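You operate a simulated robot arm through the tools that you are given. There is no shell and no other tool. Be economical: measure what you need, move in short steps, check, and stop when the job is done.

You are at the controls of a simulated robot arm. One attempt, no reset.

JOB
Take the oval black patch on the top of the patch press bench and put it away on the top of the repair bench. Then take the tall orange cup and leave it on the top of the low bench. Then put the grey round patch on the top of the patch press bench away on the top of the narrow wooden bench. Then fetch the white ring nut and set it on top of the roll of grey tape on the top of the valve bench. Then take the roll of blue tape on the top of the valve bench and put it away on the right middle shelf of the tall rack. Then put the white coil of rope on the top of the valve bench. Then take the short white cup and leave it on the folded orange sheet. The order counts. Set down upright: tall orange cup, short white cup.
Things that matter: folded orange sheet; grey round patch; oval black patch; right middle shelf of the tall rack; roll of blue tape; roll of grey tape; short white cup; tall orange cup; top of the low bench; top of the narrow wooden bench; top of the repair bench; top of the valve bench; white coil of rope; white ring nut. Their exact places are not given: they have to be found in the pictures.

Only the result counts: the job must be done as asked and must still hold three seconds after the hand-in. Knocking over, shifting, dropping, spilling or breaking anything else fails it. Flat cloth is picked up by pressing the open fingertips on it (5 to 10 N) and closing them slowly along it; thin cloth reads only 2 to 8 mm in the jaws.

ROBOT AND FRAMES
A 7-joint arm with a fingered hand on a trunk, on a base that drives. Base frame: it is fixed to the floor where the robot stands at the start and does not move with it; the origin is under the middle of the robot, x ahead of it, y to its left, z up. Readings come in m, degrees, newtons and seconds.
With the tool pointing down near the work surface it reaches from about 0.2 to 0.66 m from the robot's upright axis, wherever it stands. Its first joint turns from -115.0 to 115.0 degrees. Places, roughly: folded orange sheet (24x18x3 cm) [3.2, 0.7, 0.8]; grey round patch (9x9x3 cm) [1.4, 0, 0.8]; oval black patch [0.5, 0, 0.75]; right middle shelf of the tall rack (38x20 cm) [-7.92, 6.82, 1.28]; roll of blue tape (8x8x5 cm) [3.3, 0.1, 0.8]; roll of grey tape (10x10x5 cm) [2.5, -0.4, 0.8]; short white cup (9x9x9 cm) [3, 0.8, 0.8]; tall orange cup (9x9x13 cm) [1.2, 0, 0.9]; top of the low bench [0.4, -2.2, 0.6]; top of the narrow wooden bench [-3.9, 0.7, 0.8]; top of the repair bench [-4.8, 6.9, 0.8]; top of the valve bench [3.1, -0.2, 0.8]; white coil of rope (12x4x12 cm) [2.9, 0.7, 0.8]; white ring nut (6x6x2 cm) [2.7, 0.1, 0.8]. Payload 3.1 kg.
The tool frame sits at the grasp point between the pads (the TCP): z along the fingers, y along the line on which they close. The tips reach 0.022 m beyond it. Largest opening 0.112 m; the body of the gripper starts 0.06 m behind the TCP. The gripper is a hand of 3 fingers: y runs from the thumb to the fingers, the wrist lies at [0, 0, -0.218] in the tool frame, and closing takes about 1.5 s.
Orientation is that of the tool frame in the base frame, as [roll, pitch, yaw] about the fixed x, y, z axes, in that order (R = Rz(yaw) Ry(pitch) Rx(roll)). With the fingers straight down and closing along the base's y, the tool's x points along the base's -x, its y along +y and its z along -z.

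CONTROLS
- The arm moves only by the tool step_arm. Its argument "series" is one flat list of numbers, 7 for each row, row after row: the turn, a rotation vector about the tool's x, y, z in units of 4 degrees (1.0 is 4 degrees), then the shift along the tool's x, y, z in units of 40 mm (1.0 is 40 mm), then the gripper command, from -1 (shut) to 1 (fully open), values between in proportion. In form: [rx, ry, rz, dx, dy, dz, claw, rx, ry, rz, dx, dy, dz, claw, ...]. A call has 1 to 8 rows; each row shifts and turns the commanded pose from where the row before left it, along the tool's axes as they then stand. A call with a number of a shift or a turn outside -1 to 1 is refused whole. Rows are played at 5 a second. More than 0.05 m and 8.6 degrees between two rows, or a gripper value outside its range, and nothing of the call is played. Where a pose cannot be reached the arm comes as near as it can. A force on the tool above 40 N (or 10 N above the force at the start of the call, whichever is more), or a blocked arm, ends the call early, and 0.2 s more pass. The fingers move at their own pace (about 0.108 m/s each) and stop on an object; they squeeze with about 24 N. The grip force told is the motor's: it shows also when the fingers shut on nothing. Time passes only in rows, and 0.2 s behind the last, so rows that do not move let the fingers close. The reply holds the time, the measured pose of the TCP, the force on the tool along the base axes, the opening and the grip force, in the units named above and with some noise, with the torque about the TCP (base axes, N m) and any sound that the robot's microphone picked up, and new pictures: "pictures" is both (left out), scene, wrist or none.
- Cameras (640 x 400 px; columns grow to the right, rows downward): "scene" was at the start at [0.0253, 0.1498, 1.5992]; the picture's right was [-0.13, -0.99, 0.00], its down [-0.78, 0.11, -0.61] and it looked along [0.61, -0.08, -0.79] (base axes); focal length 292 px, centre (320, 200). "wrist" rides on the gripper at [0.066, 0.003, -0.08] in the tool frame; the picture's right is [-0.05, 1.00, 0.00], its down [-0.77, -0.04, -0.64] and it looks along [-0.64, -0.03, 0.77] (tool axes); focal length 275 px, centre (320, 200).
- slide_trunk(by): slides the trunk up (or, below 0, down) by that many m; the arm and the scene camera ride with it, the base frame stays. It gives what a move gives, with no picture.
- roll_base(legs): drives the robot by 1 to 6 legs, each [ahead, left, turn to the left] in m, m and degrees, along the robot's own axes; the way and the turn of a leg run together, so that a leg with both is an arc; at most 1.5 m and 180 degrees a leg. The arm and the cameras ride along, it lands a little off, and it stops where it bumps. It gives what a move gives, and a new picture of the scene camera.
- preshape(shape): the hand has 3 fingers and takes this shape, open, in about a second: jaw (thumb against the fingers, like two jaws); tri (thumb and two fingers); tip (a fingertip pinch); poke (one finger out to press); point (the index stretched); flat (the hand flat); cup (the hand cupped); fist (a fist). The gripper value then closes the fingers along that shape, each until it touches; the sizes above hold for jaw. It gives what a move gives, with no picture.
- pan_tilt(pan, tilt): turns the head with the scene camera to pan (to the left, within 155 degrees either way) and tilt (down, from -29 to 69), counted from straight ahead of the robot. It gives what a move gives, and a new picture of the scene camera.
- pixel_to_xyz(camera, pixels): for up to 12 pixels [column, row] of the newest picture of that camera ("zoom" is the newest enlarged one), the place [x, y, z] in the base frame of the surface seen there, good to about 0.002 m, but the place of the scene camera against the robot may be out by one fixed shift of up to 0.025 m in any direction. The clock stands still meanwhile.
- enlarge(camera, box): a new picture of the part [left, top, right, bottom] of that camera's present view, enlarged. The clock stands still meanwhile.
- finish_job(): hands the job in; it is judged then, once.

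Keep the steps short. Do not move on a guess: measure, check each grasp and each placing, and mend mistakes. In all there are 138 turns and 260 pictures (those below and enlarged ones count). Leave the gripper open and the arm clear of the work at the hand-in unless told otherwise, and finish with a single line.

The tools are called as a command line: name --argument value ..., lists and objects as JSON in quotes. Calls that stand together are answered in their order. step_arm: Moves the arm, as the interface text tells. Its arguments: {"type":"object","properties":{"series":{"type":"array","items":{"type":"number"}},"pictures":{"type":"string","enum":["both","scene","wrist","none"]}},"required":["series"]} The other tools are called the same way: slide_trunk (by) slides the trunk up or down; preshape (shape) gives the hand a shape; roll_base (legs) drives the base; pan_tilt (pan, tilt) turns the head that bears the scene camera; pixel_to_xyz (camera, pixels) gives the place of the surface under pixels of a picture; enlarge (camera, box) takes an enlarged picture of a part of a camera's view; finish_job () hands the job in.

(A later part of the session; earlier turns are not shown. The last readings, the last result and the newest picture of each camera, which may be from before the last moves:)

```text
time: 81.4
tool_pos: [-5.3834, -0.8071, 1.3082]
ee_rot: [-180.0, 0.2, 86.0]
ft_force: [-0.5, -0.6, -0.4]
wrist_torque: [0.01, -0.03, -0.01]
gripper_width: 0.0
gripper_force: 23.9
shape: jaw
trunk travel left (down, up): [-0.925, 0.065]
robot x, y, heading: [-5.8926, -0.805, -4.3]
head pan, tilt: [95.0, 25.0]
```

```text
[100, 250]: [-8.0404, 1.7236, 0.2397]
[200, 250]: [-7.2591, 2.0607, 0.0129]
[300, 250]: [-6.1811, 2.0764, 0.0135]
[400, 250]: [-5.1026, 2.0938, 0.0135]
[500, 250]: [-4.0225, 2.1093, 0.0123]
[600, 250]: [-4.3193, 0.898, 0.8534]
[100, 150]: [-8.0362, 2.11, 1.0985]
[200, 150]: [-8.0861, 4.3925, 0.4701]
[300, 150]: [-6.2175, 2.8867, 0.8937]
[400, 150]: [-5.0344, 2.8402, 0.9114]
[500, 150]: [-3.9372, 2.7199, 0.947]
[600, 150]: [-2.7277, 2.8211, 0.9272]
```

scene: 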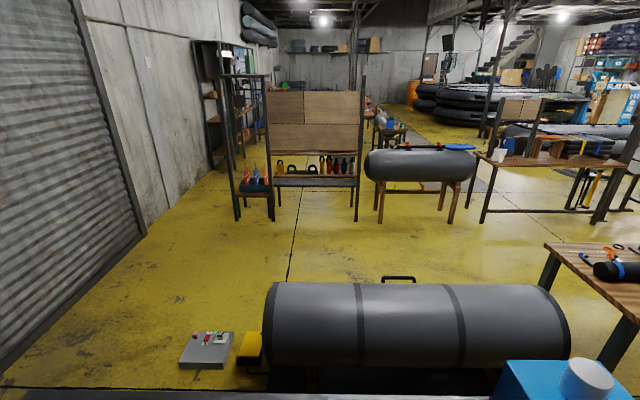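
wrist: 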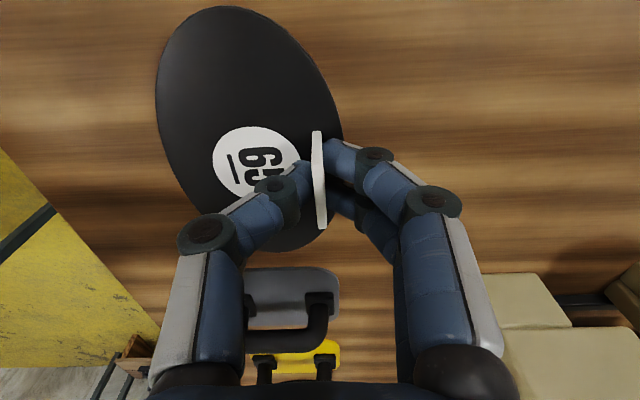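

The bench end is x≈−6.94 and the shutter x≈−8.03. I'll go back to x≈−7.45, turn left 90°, and drive north through the gap.

roll_base --legs '[[0, 0, 4.3], [-1.5, -0.25, 0], [-0.06, 0, 90]]'

pan_tilt --pan 0 --tilt 30

pixel_to_xyz --camera "scene" --pixels '[[100, 250], [200, 250], [300, 250], [400, 250], [500, 250], [600, 250], [100, 150], [200, 150], [300, 150], [400, 150], [500, 150], [600, 150]]'

```text
refused: leg 2 is longer than a leg can be; nothing moved
```

```text
time: 83.2
tool_pos: [-5.3833, -0.8072, 1.3083]
ee_rot: [-179.9, 0.1, 85.8]
ft_force: [-0.7, -0.7, -0.9]
wrist_torque: [0.0, 0.0, 0.0]
gripper_width: 0.0
gripper_force: 23.6
shape: jaw
trunk travel left (down, up): [-0.925, 0.065]
robot x, y, heading: [-5.8906, -0.8057, -4.0]
head pan, tilt: [0.0, 30.0]
```

scene: 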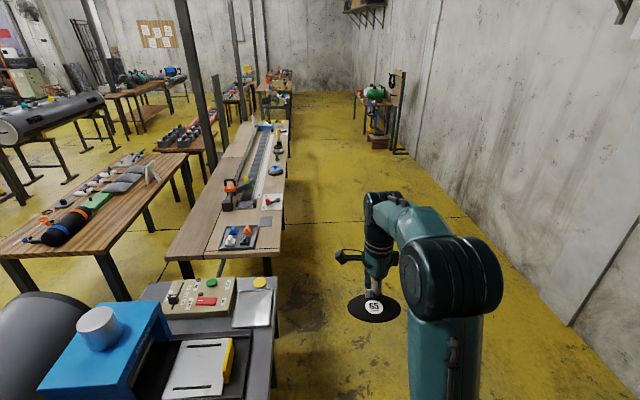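

```text
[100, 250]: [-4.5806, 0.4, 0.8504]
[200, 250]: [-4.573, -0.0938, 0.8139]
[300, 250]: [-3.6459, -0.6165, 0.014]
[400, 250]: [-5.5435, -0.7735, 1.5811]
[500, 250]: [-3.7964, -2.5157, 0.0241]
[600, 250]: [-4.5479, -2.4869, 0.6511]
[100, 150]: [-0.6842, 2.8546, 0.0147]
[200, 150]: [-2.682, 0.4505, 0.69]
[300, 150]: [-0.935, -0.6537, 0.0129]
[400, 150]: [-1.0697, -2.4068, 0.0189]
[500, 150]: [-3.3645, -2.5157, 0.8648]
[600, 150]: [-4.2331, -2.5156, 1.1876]
```

The leg was slightly too long; splitting it.

roll_base --legs '[[0, 0, 4.2], [-0.8, -0.15, 0], [-0.76, -0.1, 0], [0, 0, 90]]'

pan_tilt --pan -15 --tilt 25

```text
time: 95.5
tool_pos: [-7.4811, -0.5567, 1.309]
ee_rot: [180.0, 0.1, -178.8]
ft_force: [0.2, -0.2, -1.5]
wrist_torque: [0.01, 0.0, 0.02]
gripper_width: 0.0005
gripper_force: 23.7
shape: jaw
trunk travel left (down, up): [-0.925, 0.065]
robot x, y, heading: [-7.44, -1.0612, 91.3]
head pan, tilt: [0.0, 30.0]
```

scene: 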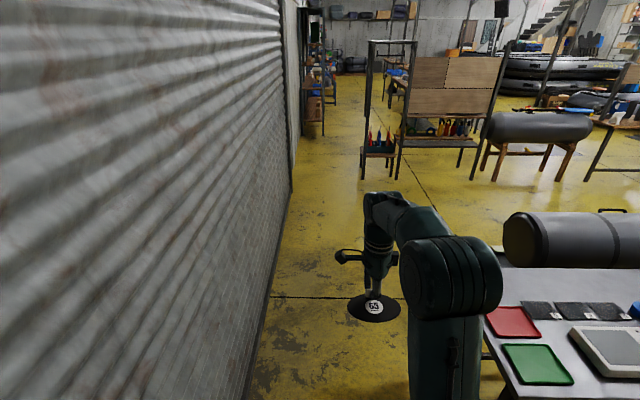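

```text
time: 96.3
tool_pos: [-7.482, -0.5574, 1.308]
ee_rot: [180.0, 0.1, -178.9]
ft_force: [-0.8, -0.2, -0.2]
wrist_torque: [-0.02, 0.01, -0.03]
gripper_width: 0.0001
gripper_force: 23.6
shape: jaw
trunk travel left (down, up): [-0.925, 0.065]
robot x, y, heading: [-7.4392, -1.0624, 91.1]
head pan, tilt: [-15.0, 25.0]
```

scene: 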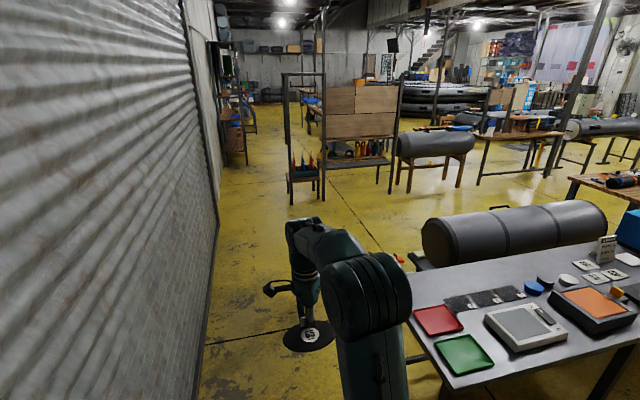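

Clear ahead. Driving north ~4 m at x≈−7.4.

roll_base --legs '[[1.49, 0, -0.8], [1.5, 0, 0]]'

pixel_to_xyz --camera "scene" --pixels '[[50, 250], [150, 250], [200, 200], [250, 200], [300, 200], [350, 200], [400, 250], [500, 250], [100, 150], [200, 150], [300, 150], [400, 150]]'

```text
time: 110.8
tool_pos: [-7.4698, 2.4565, 1.3091]
ee_rot: [-180.0, 0.1, -179.5]
ft_force: [0.3, 0.4, -0.8]
wrist_torque: [0.04, -0.02, -0.01]
gripper_width: 0.0
gripper_force: 23.7
shape: jaw
trunk travel left (down, up): [-0.925, 0.065]
robot x, y, heading: [-7.4393, 1.9525, 90.5]
head pan, tilt: [-15.0, 25.0]
```

scene: 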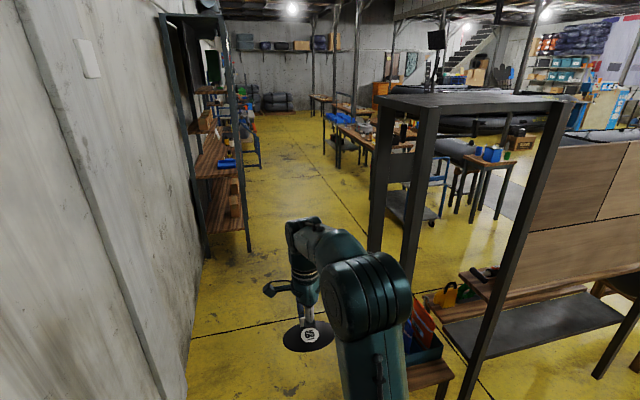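

```text
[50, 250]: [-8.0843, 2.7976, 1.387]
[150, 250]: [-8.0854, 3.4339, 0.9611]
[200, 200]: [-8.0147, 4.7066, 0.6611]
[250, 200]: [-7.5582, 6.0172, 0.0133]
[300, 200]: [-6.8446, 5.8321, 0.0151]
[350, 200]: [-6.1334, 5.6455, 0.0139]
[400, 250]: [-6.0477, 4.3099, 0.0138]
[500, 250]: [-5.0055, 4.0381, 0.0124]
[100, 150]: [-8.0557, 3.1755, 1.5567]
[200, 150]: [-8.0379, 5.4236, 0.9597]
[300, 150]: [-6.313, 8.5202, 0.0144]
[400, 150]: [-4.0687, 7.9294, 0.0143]
```

pixel_to_xyz --camera "scene" --pixels '[[249, 248], [205, 255], [258, 165], [340, 125], [325, 115], [375, 130], [440, 210], [420, 225], [375, 248], [330, 150], [355, 135], [440, 165]]'

roll_base --legs '[[1.3, 0, 0], [0.9, -0.7, 0], [0.4, -0.4, 0]]'

pan_tilt --pan -30 --tilt 25

pan_tilt --pan 30 --tilt 25

```text
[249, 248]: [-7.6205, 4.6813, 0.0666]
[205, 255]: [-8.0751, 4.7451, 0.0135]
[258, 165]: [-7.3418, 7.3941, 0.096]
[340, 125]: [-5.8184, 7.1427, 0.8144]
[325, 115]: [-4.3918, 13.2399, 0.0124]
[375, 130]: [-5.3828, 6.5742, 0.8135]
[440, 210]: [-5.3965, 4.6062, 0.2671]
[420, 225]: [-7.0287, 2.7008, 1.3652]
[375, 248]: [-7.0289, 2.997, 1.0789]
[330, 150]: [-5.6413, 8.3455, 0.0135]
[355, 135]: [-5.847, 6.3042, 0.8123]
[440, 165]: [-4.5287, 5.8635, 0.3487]
```

```text
time: 125.6
tool_pos: [-6.4819, 5.1054, 1.3085]
ee_rot: [-180.0, 0.0, -177.7]
ft_force: [0.2, -0.6, -0.6]
wrist_torque: [-0.03, 0.02, 0.0]
gripper_width: 0.0
gripper_force: 24.4
shape: jaw
trunk travel left (down, up): [-0.925, 0.065]
robot x, y, heading: [-6.4283, 4.6034, 92.2]
head pan, tilt: [-15.0, 25.0]
```

scene: 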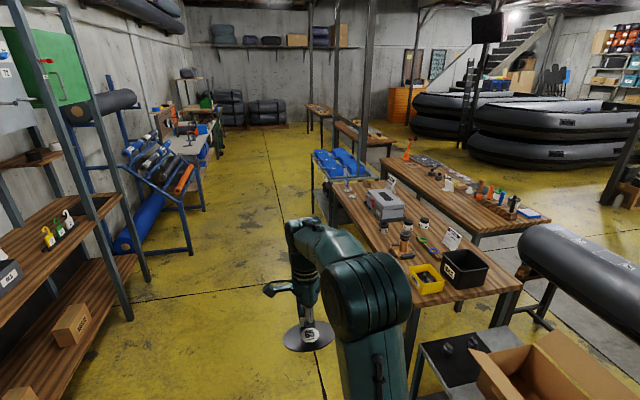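

```text
time: 126.4
tool_pos: [-6.4827, 5.1052, 1.3084]
ee_rot: [-180.0, 0.1, -177.8]
ft_force: [0.0, -0.8, -0.3]
wrist_torque: [0.0, -0.01, 0.0]
gripper_width: 0.0
gripper_force: 24.0
shape: jaw
trunk travel left (down, up): [-0.925, 0.065]
robot x, y, heading: [-6.4286, 4.6023, 92.2]
head pan, tilt: [-30.0, 25.0]
```

scene: 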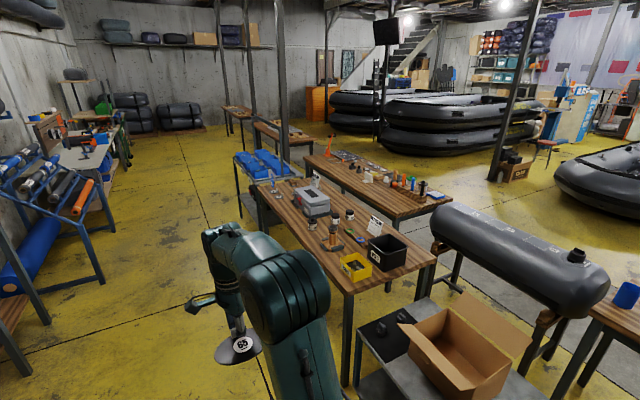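

```text
time: 127.7
tool_pos: [-6.4816, 5.1047, 1.3082]
ee_rot: [-179.9, 0.0, -177.7]
ft_force: [-0.1, 0.8, -0.2]
wrist_torque: [0.0, -0.02, -0.02]
gripper_width: 0.0
gripper_force: 24.3
shape: jaw
trunk travel left (down, up): [-0.925, 0.065]
robot x, y, heading: [-6.4294, 4.6034, 92.4]
head pan, tilt: [30.0, 25.0]
```

scene: 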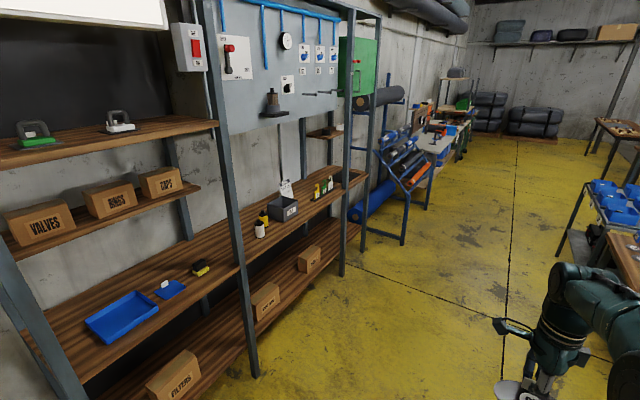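

pixel_to_xyz --camera "scene" --pixels '[[100, 140], [340, 130], [345, 180], [120, 190], [300, 210], [325, 135], [250, 75], [200, 270], [270, 250], [310, 190], [400, 180], [360, 60]]'

pan_tilt --pan -35 --tilt 30

pixel_to_xyz --camera "scene" --pixels '[[250, 165], [320, 275], [400, 240], [265, 175], [330, 170], [395, 190], [270, 135], [230, 185], [300, 280], [350, 350], [200, 110], [420, 190]]'

```text
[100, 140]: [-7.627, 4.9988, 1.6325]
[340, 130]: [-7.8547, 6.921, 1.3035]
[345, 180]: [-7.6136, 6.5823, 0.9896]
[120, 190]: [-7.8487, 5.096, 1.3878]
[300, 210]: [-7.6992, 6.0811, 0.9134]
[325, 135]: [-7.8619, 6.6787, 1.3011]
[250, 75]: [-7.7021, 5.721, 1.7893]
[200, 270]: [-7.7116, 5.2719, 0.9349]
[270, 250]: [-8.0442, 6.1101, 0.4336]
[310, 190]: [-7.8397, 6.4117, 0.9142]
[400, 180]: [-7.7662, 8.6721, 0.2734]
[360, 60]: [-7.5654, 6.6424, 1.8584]
```

```text
time: 129.0
tool_pos: [-6.4813, 5.1049, 1.3086]
ee_rot: [-180.0, 0.0, -177.6]
ft_force: [-0.1, 0.1, -0.3]
wrist_torque: [0.02, 0.02, 0.01]
gripper_width: 0.0002
gripper_force: 23.7
shape: jaw
trunk travel left (down, up): [-0.925, 0.065]
robot x, y, heading: [-6.4318, 4.598, 92.2]
head pan, tilt: [-35.0, 30.0]
```

scene: 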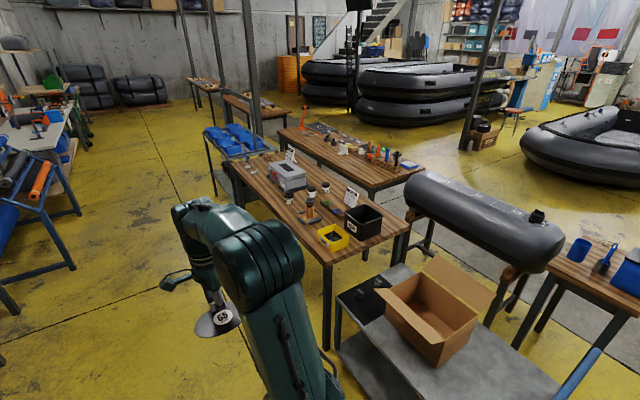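

```text
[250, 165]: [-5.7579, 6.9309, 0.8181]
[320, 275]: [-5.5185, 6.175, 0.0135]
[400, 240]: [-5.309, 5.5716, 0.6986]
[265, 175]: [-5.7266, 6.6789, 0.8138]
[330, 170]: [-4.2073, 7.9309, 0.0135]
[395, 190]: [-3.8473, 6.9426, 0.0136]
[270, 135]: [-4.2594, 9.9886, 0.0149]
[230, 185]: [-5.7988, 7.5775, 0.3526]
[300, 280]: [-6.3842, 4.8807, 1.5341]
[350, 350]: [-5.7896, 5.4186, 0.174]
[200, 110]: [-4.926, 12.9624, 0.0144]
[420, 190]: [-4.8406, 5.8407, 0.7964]
```

enlarge --camera "scene" --box '[200, 110, 440, 260]'

pixel_to_xyz --camera "scene" --pixels '[[370, 185], [415, 172], [345, 160], [285, 132], [330, 134], [310, 160], [310, 145], [395, 220], [335, 185], [240, 168], [320, 255], [375, 165]]'

```text
2.67 times, centred on (320, 185) of scene
```

zoom: 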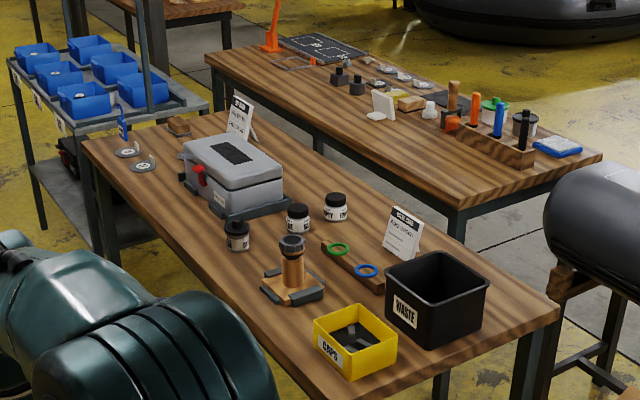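

```text
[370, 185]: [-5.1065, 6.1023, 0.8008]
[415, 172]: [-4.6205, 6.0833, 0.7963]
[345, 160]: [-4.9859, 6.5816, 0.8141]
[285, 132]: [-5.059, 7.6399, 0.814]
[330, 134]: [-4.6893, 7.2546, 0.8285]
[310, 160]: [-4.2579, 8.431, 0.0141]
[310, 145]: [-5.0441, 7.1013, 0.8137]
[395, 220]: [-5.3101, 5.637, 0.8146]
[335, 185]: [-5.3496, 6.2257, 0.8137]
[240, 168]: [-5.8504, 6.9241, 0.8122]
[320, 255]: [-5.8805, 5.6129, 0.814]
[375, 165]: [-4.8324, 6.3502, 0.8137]
```

The repair bench ([-4.8,6.9]) is the second one, x −5.12…−4.48, y 6.05…7.7. It must be approached from its north end. Driving north along x≈−6.45.

roll_base --legs '[[0, 0, -2.3], [1.5, 0, 0], [1.5, 0, 0], [0.9, 0, 0]]'

pan_tilt --pan -110 --tilt 35

pixel_to_xyz --camera "scene" --pixels '[[100, 250], [200, 250], [300, 250], [400, 250], [500, 250], [600, 250], [100, 150], [200, 150], [300, 150], [400, 150], [500, 150], [600, 150]]'

```text
time: 148.1
tool_pos: [-6.4301, 8.9823, 1.3093]
ee_rot: [-180.0, 0.2, 179.6]
ft_force: [0.0, 0.0, -1.1]
wrist_torque: [0.04, -0.05, 0.01]
gripper_width: 0.0
gripper_force: 24.4
shape: jaw
trunk travel left (down, up): [-0.925, 0.065]
robot x, y, heading: [-6.4012, 8.4731, 89.7]
head pan, tilt: [-35.0, 30.0]
```

scene: 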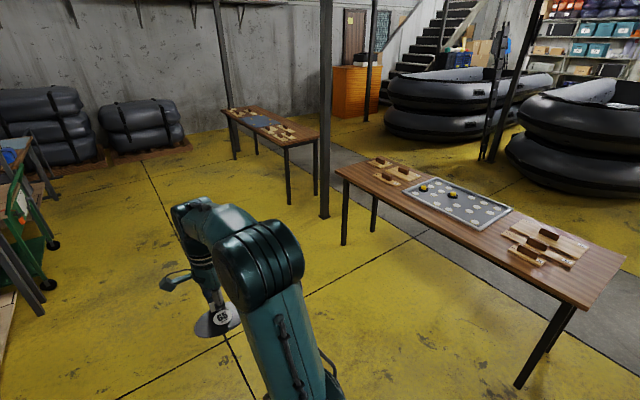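

```text
time: 149.6
tool_pos: [-6.4308, 8.9811, 1.3091]
ee_rot: [-180.0, 0.0, 179.6]
ft_force: [0.4, 0.4, -0.2]
wrist_torque: [0.01, 0.01, -0.04]
gripper_width: 0.0
gripper_force: 23.8
shape: jaw
trunk travel left (down, up): [-0.925, 0.065]
robot x, y, heading: [-6.4, 8.4802, 89.7]
head pan, tilt: [-110.0, 35.0]
```

scene: 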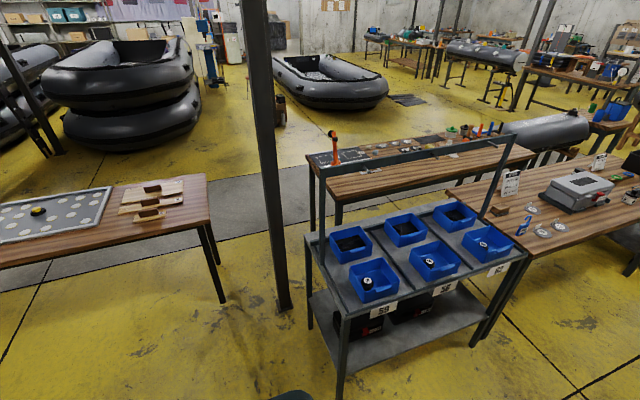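

```text
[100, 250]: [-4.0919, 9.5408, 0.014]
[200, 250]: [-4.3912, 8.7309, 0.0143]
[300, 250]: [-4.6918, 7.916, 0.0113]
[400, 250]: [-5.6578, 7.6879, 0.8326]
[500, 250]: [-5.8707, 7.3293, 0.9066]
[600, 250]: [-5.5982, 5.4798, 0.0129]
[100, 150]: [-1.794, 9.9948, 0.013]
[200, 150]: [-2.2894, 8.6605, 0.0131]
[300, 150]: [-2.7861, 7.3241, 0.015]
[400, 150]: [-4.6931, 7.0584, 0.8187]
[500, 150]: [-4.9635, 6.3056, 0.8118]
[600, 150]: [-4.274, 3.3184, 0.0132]
```

pixel_to_xyz --camera "scene" --pixels '[[283, 305], [310, 235], [355, 312], [312, 325], [340, 385], [220, 300], [208, 222], [338, 222], [310, 160], [320, 175], [345, 175], [405, 160]]'

enlarge --camera "scene" --box '[290, 100, 490, 225]'

```text
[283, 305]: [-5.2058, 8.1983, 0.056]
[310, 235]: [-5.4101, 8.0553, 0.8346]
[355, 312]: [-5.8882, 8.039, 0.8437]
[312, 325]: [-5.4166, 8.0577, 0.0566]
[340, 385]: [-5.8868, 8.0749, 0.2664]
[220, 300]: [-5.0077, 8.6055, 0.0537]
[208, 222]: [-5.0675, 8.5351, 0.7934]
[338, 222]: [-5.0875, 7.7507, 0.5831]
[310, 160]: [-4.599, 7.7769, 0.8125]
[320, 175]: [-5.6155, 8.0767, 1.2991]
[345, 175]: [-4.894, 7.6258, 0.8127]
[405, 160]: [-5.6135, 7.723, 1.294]
```

```text
3.20 times, centred on (390, 162) of scene
```

zoom: 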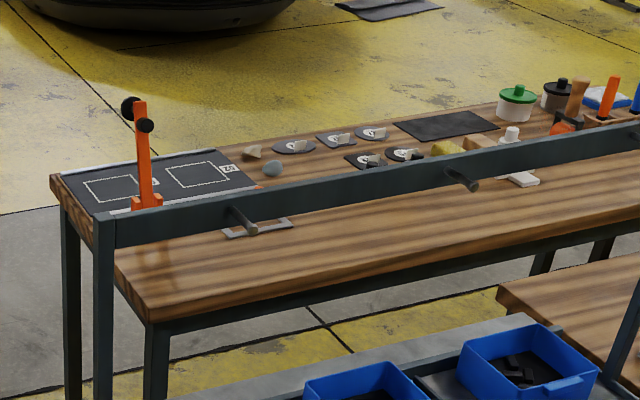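

The north end is hemmed in by a post (−5.2,8.2) and trolley. I'll check the way around to the east side of the repair bench via the north.

pan_tilt --pan -60 --tilt 35

pixel_to_xyz --camera "scene" --pixels '[[100, 200], [170, 180], [240, 180], [205, 205], [130, 150], [300, 100], [400, 100], [350, 130], [500, 130], [600, 150], [560, 240], [420, 180]]'

```text
time: 150.8
tool_pos: [-6.4284, 8.9827, 1.3082]
ee_rot: [179.8, 0.1, 179.5]
ft_force: [0.4, -1.0, -0.2]
wrist_torque: [0.01, -0.03, -0.01]
gripper_width: 0.0001
gripper_force: 24.1
shape: jaw
trunk travel left (down, up): [-0.925, 0.065]
robot x, y, heading: [-6.3997, 8.4758, 89.4]
head pan, tilt: [-60.0, 35.0]
```

scene: 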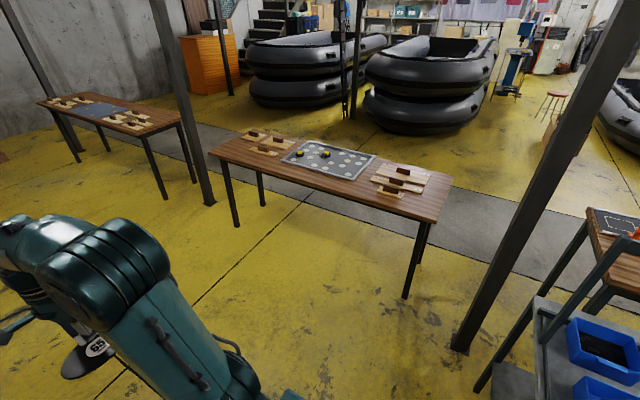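

```text
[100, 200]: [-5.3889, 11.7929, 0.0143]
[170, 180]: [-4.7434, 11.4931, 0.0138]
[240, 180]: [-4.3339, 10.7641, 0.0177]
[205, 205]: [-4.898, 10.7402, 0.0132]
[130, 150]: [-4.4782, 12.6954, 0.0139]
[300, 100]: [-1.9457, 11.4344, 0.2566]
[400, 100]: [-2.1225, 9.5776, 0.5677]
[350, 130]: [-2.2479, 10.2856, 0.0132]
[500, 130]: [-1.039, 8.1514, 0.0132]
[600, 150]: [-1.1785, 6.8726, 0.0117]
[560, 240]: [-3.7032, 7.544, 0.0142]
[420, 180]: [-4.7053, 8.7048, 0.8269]
```

pixel_to_xyz --camera "scene" --pixels '[[208, 203], [237, 224], [263, 204], [165, 197], [193, 181], [213, 152], [180, 122], [265, 100], [345, 115], [383, 130], [262, 132], [450, 183]]'

```text
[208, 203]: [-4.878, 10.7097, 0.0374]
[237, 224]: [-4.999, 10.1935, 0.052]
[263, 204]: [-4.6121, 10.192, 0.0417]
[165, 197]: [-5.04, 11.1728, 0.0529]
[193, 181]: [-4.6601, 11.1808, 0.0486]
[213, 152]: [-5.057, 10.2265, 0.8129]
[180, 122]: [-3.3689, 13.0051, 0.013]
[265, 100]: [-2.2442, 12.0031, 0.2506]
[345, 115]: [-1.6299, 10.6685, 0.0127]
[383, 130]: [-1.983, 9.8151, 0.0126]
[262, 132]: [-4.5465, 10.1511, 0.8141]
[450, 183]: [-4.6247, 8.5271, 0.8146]
```

The north is blocked too (post in the gap at (−4.88,10.7)). I'll go back south to y≈3.9 and look east for a way to the bench's east side.

roll_base --legs '[[-1.5, 0, 0.5], [-1.5, 0, 0], [-1.5, 0, 0], [0, 0, -90]]'

pan_tilt --pan 15 --tilt 25

pixel_to_xyz --camera "scene" --pixels '[[50, 250], [150, 250], [250, 250], [350, 250], [450, 250], [550, 250], [50, 180], [150, 180], [250, 180], [350, 180], [450, 180], [550, 180]]'

```text
time: 176.1
tool_pos: [-5.9353, 4.0032, 1.3092]
ee_rot: [-180.0, 0.1, 90.5]
ft_force: [0.1, 1.2, -0.7]
wrist_torque: [0.0, -0.01, 0.03]
gripper_width: 0.0
gripper_force: 24.2
shape: jaw
trunk travel left (down, up): [-0.925, 0.065]
robot x, y, heading: [-6.4402, 3.9669, 0.6]
head pan, tilt: [-60.0, 35.0]
```

scene: 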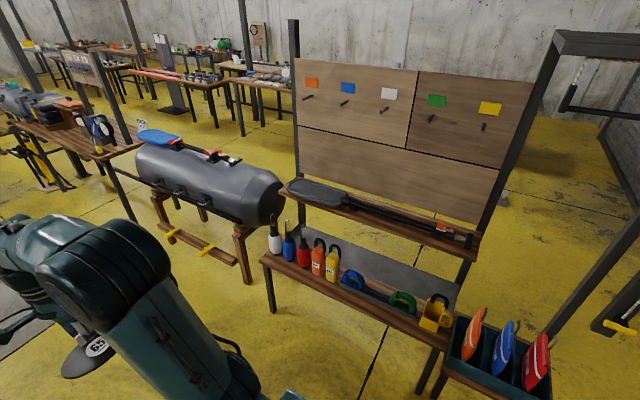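

```text
time: 177.5
tool_pos: [-5.9369, 4.0027, 1.309]
ee_rot: [180.0, 0.1, 90.3]
ft_force: [-0.8, -0.3, 0.2]
wrist_torque: [0.0, 0.02, 0.0]
gripper_width: 0.0
gripper_force: 24.2
shape: jaw
trunk travel left (down, up): [-0.925, 0.065]
robot x, y, heading: [-6.4402, 3.965, 0.2]
head pan, tilt: [15.0, 25.0]
```

scene: 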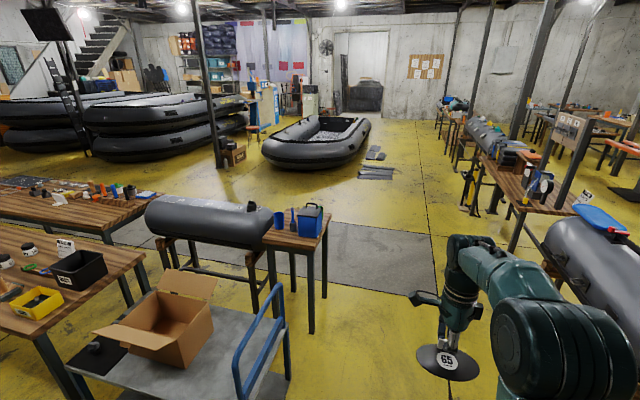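

```text
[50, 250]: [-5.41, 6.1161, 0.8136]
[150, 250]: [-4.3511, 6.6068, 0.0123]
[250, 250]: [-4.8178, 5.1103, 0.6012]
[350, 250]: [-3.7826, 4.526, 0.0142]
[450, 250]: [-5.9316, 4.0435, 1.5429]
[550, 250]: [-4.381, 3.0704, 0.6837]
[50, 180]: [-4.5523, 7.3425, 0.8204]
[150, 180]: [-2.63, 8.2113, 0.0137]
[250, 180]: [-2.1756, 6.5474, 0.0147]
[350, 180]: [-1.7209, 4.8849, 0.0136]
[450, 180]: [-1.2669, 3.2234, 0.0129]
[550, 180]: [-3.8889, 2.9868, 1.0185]
```

A clear lane east at y≈4, then open floor north on the east side of the repair bench. Measuring the corridor edges.

pixel_to_xyz --camera "scene" --pixels '[[312, 330], [328, 215], [328, 270], [288, 378], [283, 300], [514, 248], [495, 212], [265, 305], [290, 270], [225, 160], [205, 195], [155, 200]]'

```text
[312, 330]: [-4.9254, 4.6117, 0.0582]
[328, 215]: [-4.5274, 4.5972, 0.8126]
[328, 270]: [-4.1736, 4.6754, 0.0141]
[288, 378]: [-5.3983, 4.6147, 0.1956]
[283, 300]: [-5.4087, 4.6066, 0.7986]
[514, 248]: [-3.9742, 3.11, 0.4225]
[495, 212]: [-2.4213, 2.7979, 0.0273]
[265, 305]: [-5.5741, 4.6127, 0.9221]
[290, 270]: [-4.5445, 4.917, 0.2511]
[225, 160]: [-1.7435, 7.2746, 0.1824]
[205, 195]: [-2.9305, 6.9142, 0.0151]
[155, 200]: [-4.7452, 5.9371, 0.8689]
```

roll_base --legs '[[1.45, -0.1, 0], [1.45, 0, 0], [0, 0, 90], [1.5, 0, 0], [1.4, 0, 0], [0, 0, 90]]'

pan_tilt --pan -10 --tilt 40

```text
time: 212.8
tool_pos: [-4.0186, 6.7402, 1.3078]
ee_rot: [-179.8, 0.0, -91.3]
ft_force: [-1.1, -0.5, -0.2]
wrist_torque: [0.02, 0.03, -0.01]
gripper_width: 0.0
gripper_force: 24.2
shape: jaw
trunk travel left (down, up): [-0.925, 0.065]
robot x, y, heading: [-3.5104, 6.7605, 178.8]
head pan, tilt: [15.0, 25.0]
```

scene: 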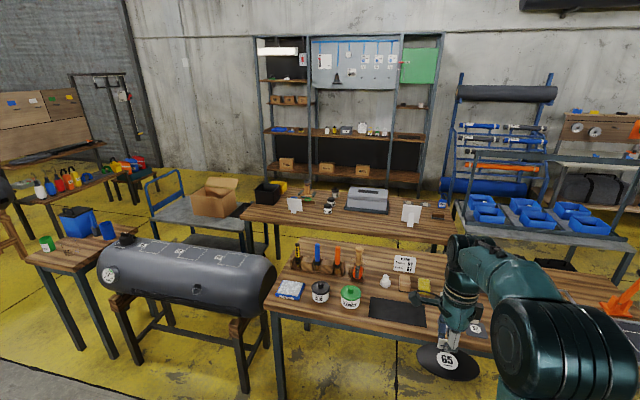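

```text
time: 213.7
tool_pos: [-4.0192, 6.74, 1.3092]
ee_rot: [-180.0, 0.1, -91.2]
ft_force: [-0.1, 0.6, -0.3]
wrist_torque: [0.01, -0.01, -0.02]
gripper_width: 0.0
gripper_force: 23.1
shape: jaw
trunk travel left (down, up): [-0.925, 0.065]
robot x, y, heading: [-3.515, 6.7624, 178.8]
head pan, tilt: [-10.0, 40.0]
```

scene: 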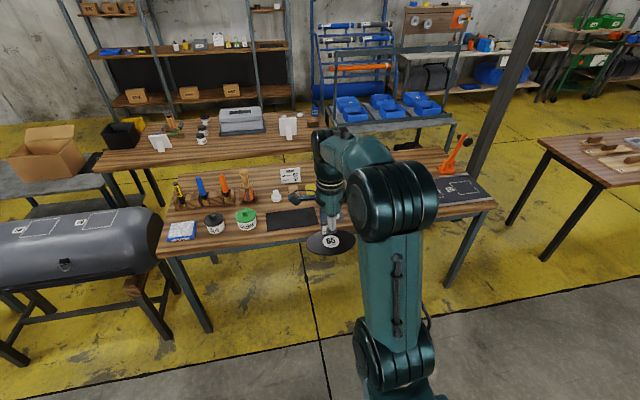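

enlarge --camera "scene" --box '[150, 130, 510, 270]'

pixel_to_xyz --camera "scene" --pixels '[[290, 218], [195, 242], [250, 235], [230, 175], [290, 197], [440, 155], [445, 180], [425, 200], [410, 215], [310, 185], [495, 205], [445, 165]]'

step_arm --series '[0, 0, 0, 0, 0, 0, -1]' --pictures "wrist"

```text
1.78 times, centred on (330, 200) of scene
```

zoom: 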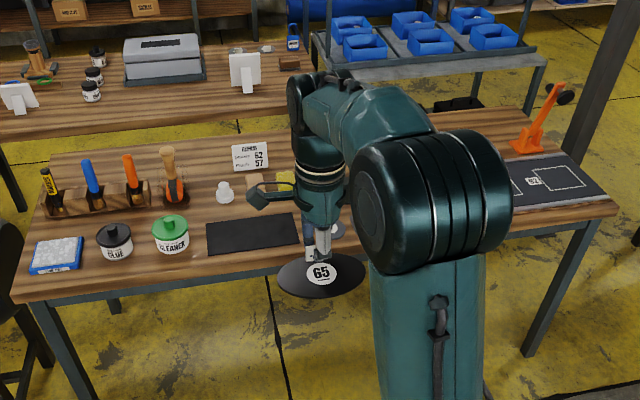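

```text
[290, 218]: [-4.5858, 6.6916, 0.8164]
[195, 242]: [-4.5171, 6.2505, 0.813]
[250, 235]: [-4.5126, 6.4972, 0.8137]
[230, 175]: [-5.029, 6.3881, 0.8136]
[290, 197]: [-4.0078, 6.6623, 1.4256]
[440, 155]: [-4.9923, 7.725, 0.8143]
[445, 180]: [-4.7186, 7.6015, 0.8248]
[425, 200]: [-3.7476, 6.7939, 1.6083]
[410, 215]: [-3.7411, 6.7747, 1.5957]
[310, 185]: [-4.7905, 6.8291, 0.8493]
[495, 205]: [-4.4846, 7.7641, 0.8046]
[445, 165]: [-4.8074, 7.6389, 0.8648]
```

```text
time: 214.1
tool_pos: [-4.0176, 6.7416, 1.3091]
ee_rot: [-179.9, 0.1, -91.3]
ft_force: [-0.6, 0.4, -0.2]
wrist_torque: [0.01, 0.03, 0.0]
gripper_width: 0.0
gripper_force: 24.1
shape: jaw
trunk travel left (down, up): [-0.925, 0.065]
robot x, y, heading: [-3.5147, 6.7615, 178.8]
head pan, tilt: [-10.0, 40.0]
```

wrist: 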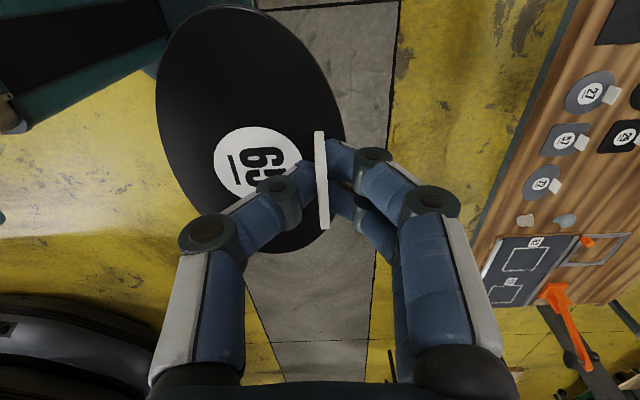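

I'll drive closer: to about (−4.2, 7.05), then inspect the bench top for a free spot.

roll_base --legs '[[0.66, -0.27, 1.2]]'

pan_tilt --pan 10 --tilt 55

step_arm --series '[0, 0, 0, 0, 0, 0, -1]' --pictures "wrist"

```text
time: 217.9
tool_pos: [-4.6577, 6.9988, 1.3091]
ee_rot: [180.0, 0.1, -89.5]
ft_force: [0.0, -0.2, -0.6]
wrist_torque: [0.0, 0.0, 0.0]
gripper_width: 0.0
gripper_force: 23.6
shape: jaw
trunk travel left (down, up): [-0.925, 0.065]
robot x, y, heading: [-4.1552, 7.0376, -179.4]
head pan, tilt: [-10.0, 40.0]
```

scene: 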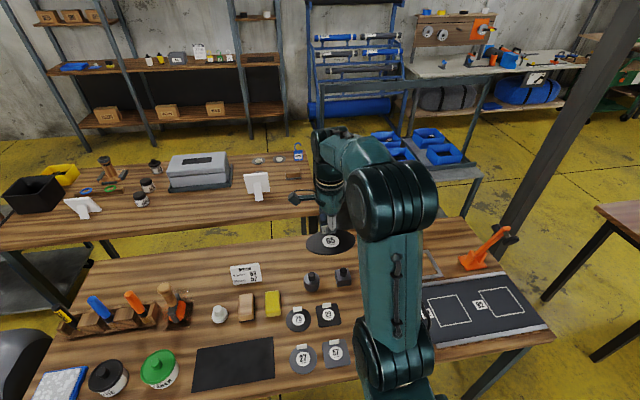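

```text
time: 218.8
tool_pos: [-4.6587, 6.9983, 1.308]
ee_rot: [179.9, 0.1, -89.5]
ft_force: [-0.2, 0.9, -0.4]
wrist_torque: [0.04, 0.03, 0.01]
gripper_width: 0.0
gripper_force: 23.7
shape: jaw
trunk travel left (down, up): [-0.925, 0.065]
robot x, y, heading: [-4.1531, 7.0358, -179.7]
head pan, tilt: [10.0, 55.0]
```

scene: 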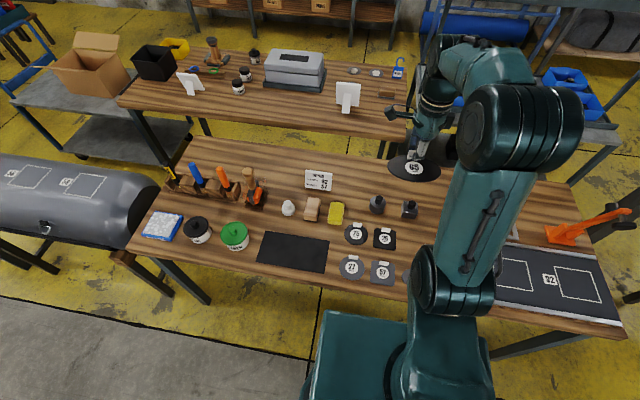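

```text
time: 219.2
tool_pos: [-4.6591, 6.9973, 1.3085]
ee_rot: [179.9, 0.1, -89.5]
ft_force: [0.1, 0.3, -0.1]
wrist_torque: [-0.01, -0.01, 0.0]
gripper_width: 0.0
gripper_force: 23.6
shape: jaw
trunk travel left (down, up): [-0.925, 0.065]
robot x, y, heading: [-4.1495, 7.036, -179.5]
head pan, tilt: [10.0, 55.0]
```

wrist: 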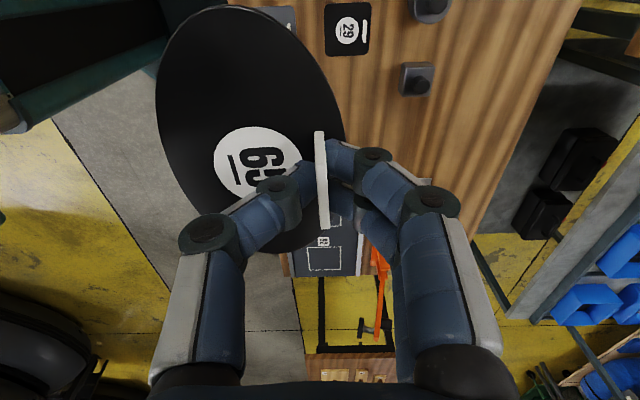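

pixel_to_xyz --camera "scene" --pixels '[[376, 205], [409, 212], [355, 225], [385, 230], [335, 205], [312, 200], [289, 203], [320, 188], [360, 185], [405, 190], [262, 205], [265, 230]]'

pan_tilt --pan -35 --tilt 55

pixel_to_xyz --camera "scene" --pixels '[[100, 100], [150, 100], [200, 100], [250, 100], [100, 150], [150, 150], [200, 150], [250, 150], [100, 200], [150, 200], [200, 200], [250, 200]]'

```text
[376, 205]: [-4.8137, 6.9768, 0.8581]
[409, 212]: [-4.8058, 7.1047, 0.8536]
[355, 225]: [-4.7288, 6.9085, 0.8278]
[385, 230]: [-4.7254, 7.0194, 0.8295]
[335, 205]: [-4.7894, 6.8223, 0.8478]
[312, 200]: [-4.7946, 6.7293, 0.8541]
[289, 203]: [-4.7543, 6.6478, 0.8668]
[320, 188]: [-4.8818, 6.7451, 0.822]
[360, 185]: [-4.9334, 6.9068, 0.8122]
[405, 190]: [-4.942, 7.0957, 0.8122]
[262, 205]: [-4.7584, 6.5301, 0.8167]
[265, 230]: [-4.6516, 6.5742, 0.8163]
```

```text
time: 220.3
tool_pos: [-4.6595, 6.9982, 1.309]
ee_rot: [-180.0, 0.1, -89.5]
ft_force: [1.1, 0.4, -1.1]
wrist_torque: [-0.03, -0.01, 0.02]
gripper_width: 0.0
gripper_force: 24.0
shape: jaw
trunk travel left (down, up): [-0.925, 0.065]
robot x, y, heading: [-4.1552, 7.0353, -179.6]
head pan, tilt: [-35.0, 55.0]
```

scene: 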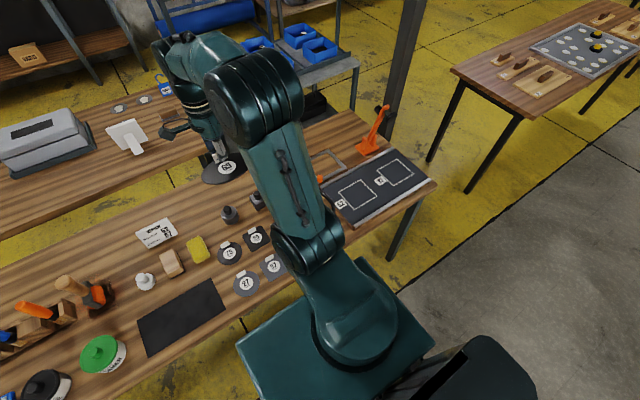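

```text
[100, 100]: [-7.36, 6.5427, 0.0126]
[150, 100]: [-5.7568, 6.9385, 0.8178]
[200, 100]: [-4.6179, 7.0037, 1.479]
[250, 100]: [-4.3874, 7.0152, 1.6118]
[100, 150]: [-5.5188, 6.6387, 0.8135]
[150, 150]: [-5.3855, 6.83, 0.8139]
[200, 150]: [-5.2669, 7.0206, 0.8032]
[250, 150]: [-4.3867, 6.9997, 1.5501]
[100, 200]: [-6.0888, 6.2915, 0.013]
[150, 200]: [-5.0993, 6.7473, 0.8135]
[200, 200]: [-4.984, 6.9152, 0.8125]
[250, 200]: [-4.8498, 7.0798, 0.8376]
```

The strip behind the knobs (x −5.1…−4.85, y≈6.85–7.05) is free. I'll creep in 0.11 m (only the low foot goes beneath the edge), then reach out with the arm.

roll_base --legs '[[0.11, 0.05, 0]]'

step_arm --series '[0, 0, 0, 0, 0.78, 0, -1, 0, 0, 0, 0, 0.78, 0, -1, 0, 0, 0, 0, 0.78, 0, -1, 0, 0, 0, 0, 0.78, 0, -1, 0, 0, 0, 0, 0.78, 0, -1, 0, 0, 0, 0, 0, 0, -1]' --pictures "both"

```text
time: 221.5
tool_pos: [-4.7675, 6.95, 1.3095]
ee_rot: [179.9, -0.1, -89.5]
ft_force: [0.5, -0.2, -1.0]
wrist_torque: [0.0, 0.0, 0.0]
gripper_width: 0.0002
gripper_force: 23.1
shape: jaw
trunk travel left (down, up): [-0.925, 0.065]
robot x, y, heading: [-4.2627, 6.9853, -179.5]
head pan, tilt: [-35.0, 55.0]
```

scene: 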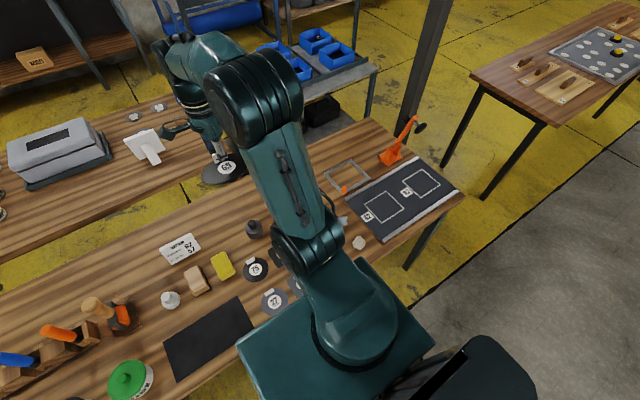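

```text
time: 222.9
tool_pos: [-4.8928, 6.9528, 1.3092]
ee_rot: [-179.9, 0.1, -89.5]
ft_force: [0.2, 0.2, -0.8]
wrist_torque: [0.02, 0.01, 0.01]
gripper_width: 0.0
gripper_force: 24.2
shape: jaw
out of reach, approached as far as the arm can: row 5
trunk travel left (down, up): [-0.925, 0.065]
robot x, y, heading: [-4.2617, 6.982, -179.8]
head pan, tilt: [-35.0, 55.0]
```

scene: 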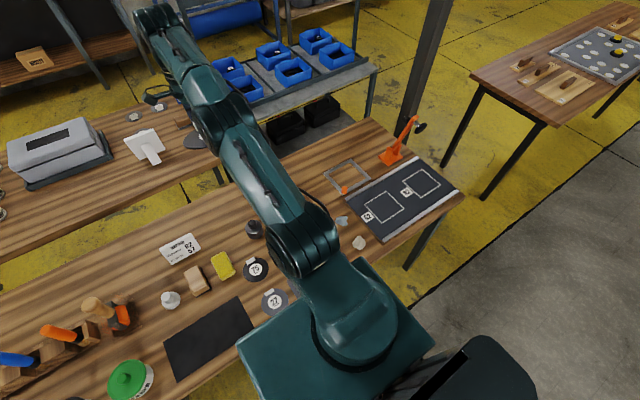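
wrist: 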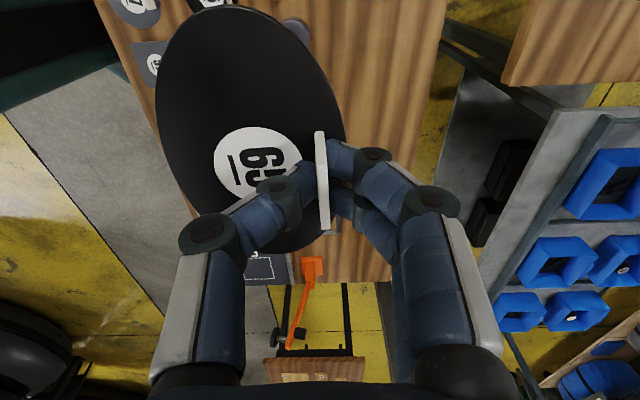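

Arm at its limit at this height (−4.893). I'll lower the trunk 0.2 m and try to stretch a bit farther.

slide_trunk --by -0.2

step_arm --series '[0, 0, 0, 0, 0, 0.9, -1, 0, 0, 0, 0, 0, 0.9, -1, 0, 0, 0, 0, 0, 0.9, -1, 0, 0, 0, 0, 0.4, 0.6, -1, 0, 0, 0, 0, 0.5, 0.6, -1, 0, 0, 0, 0, 0, 0, -1]' --pictures "both"

```text
time: 225.1
tool_pos: [-4.8932, 6.9539, 1.109]
ee_rot: [-180.0, 0.1, -89.6]
ft_force: [0.3, -0.1, -0.4]
wrist_torque: [0.01, 0.02, 0.01]
gripper_width: 0.0
gripper_force: 24.0
shape: jaw
trunk travel left (down, up): [-0.725, 0.265]
robot x, y, heading: [-4.2639, 6.985, -179.6]
head pan, tilt: [-35.0, 55.0]
```

```text
time: 226.5
tool_pos: [-4.9276, 6.9516, 0.9539]
ee_rot: [180.0, 0.1, -89.7]
ft_force: [-0.6, -0.1, -0.6]
wrist_torque: [0.02, 0.02, -0.01]
gripper_width: 0.0
gripper_force: 23.6
shape: jaw
trunk travel left (down, up): [-0.725, 0.265]
robot x, y, heading: [-4.262, 6.9846, -179.8]
head pan, tilt: [-35.0, 55.0]
```

scene: 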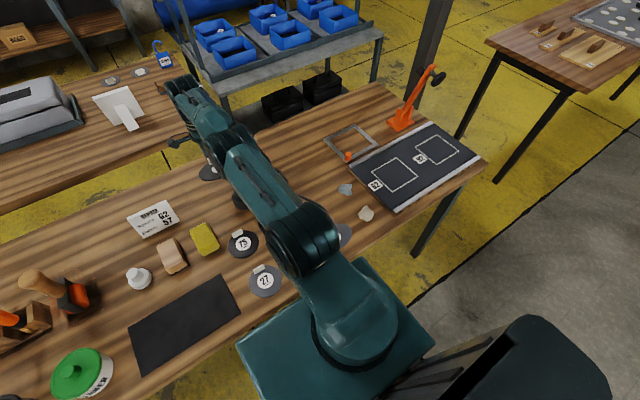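
wrist: 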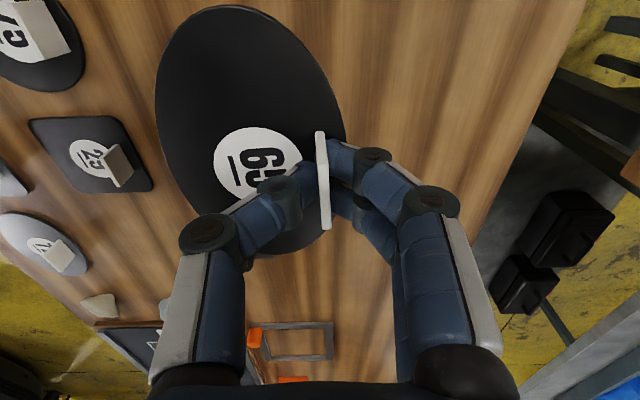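

Good: tab now at x −4.928. Lowering toward the bench (target TCP z≈0.831), watching the force.

step_arm --series '[0, 0, 0, 0, 0, 0.75, -1, 0, 0, 0, 0, 0, 0.75, -1, 0, 0, 0, 0, 0, 0.75, -1, 0, 0, 0, 0, 0, 0.5, -1, 0, 0, 0, 0, 0, 0.25, -1, 0, 0, 0, 0, 0, 0.05, -1, 0, 0, 0, 0, 0, 0, -1]' --pictures "wrist"

```text
time: 228.1
tool_pos: [-4.9174, 6.9545, 0.832]
ee_rot: [179.9, 0.1, -89.4]
ft_force: [-1.8, 0.3, 5.0]
wrist_torque: [0.03, -0.14, 0.04]
gripper_width: 0.0002
gripper_force: 24.4
shape: jaw
out of reach, approached as far as the arm can: row 3, 4
trunk travel left (down, up): [-0.725, 0.265]
robot x, y, heading: [-4.2609, 6.9861, -179.5]
head pan, tilt: [-35.0, 55.0]
```

wrist: 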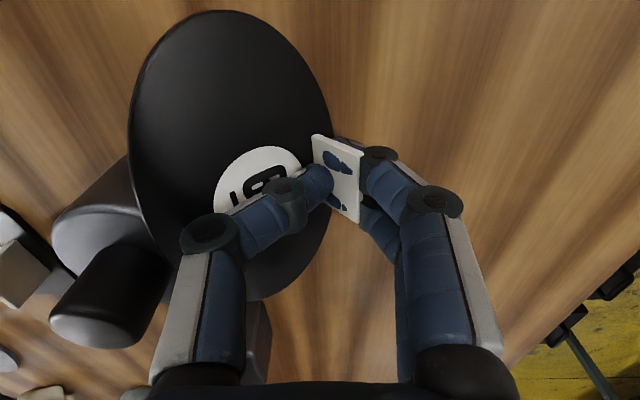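

Light contact (5 N), but the tab has tilted in the grip. Checking the patch's flatness by depth.

pixel_to_xyz --camera "wrist" --pixels '[[145, 120], [200, 30], [270, 40], [318, 110], [200, 150], [280, 260], [95, 210], [100, 310], [325, 145], [350, 160], [330, 200], [400, 100]]'

pan_tilt --pan 20 --tilt 50

```text
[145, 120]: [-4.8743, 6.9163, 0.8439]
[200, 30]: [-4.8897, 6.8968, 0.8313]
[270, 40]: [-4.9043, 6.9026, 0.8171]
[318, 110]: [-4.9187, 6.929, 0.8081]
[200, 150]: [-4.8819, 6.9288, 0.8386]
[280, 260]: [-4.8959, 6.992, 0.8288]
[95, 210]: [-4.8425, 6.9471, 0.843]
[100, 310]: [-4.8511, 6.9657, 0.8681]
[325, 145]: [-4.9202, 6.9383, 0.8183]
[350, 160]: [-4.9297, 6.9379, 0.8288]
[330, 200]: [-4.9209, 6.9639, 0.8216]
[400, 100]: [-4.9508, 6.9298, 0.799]
```

```text
time: 229.3
tool_pos: [-4.9173, 6.9535, 0.8335]
ee_rot: [180.0, 0.1, -89.6]
ft_force: [-3.1, -0.5, 5.8]
wrist_torque: [0.06, -0.12, 0.03]
gripper_width: 0.0001
gripper_force: 23.7
shape: jaw
trunk travel left (down, up): [-0.725, 0.265]
robot x, y, heading: [-4.261, 6.9837, -179.7]
head pan, tilt: [20.0, 50.0]
```

scene: 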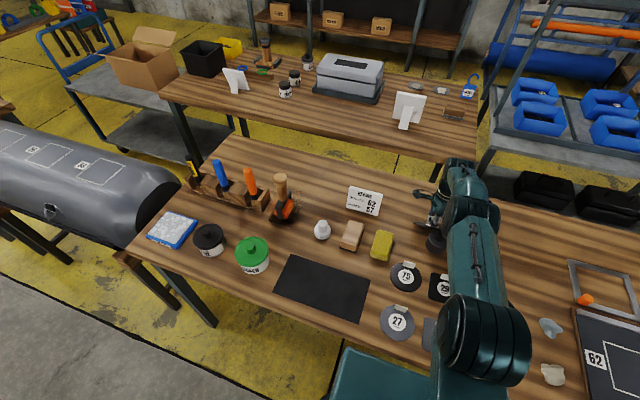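

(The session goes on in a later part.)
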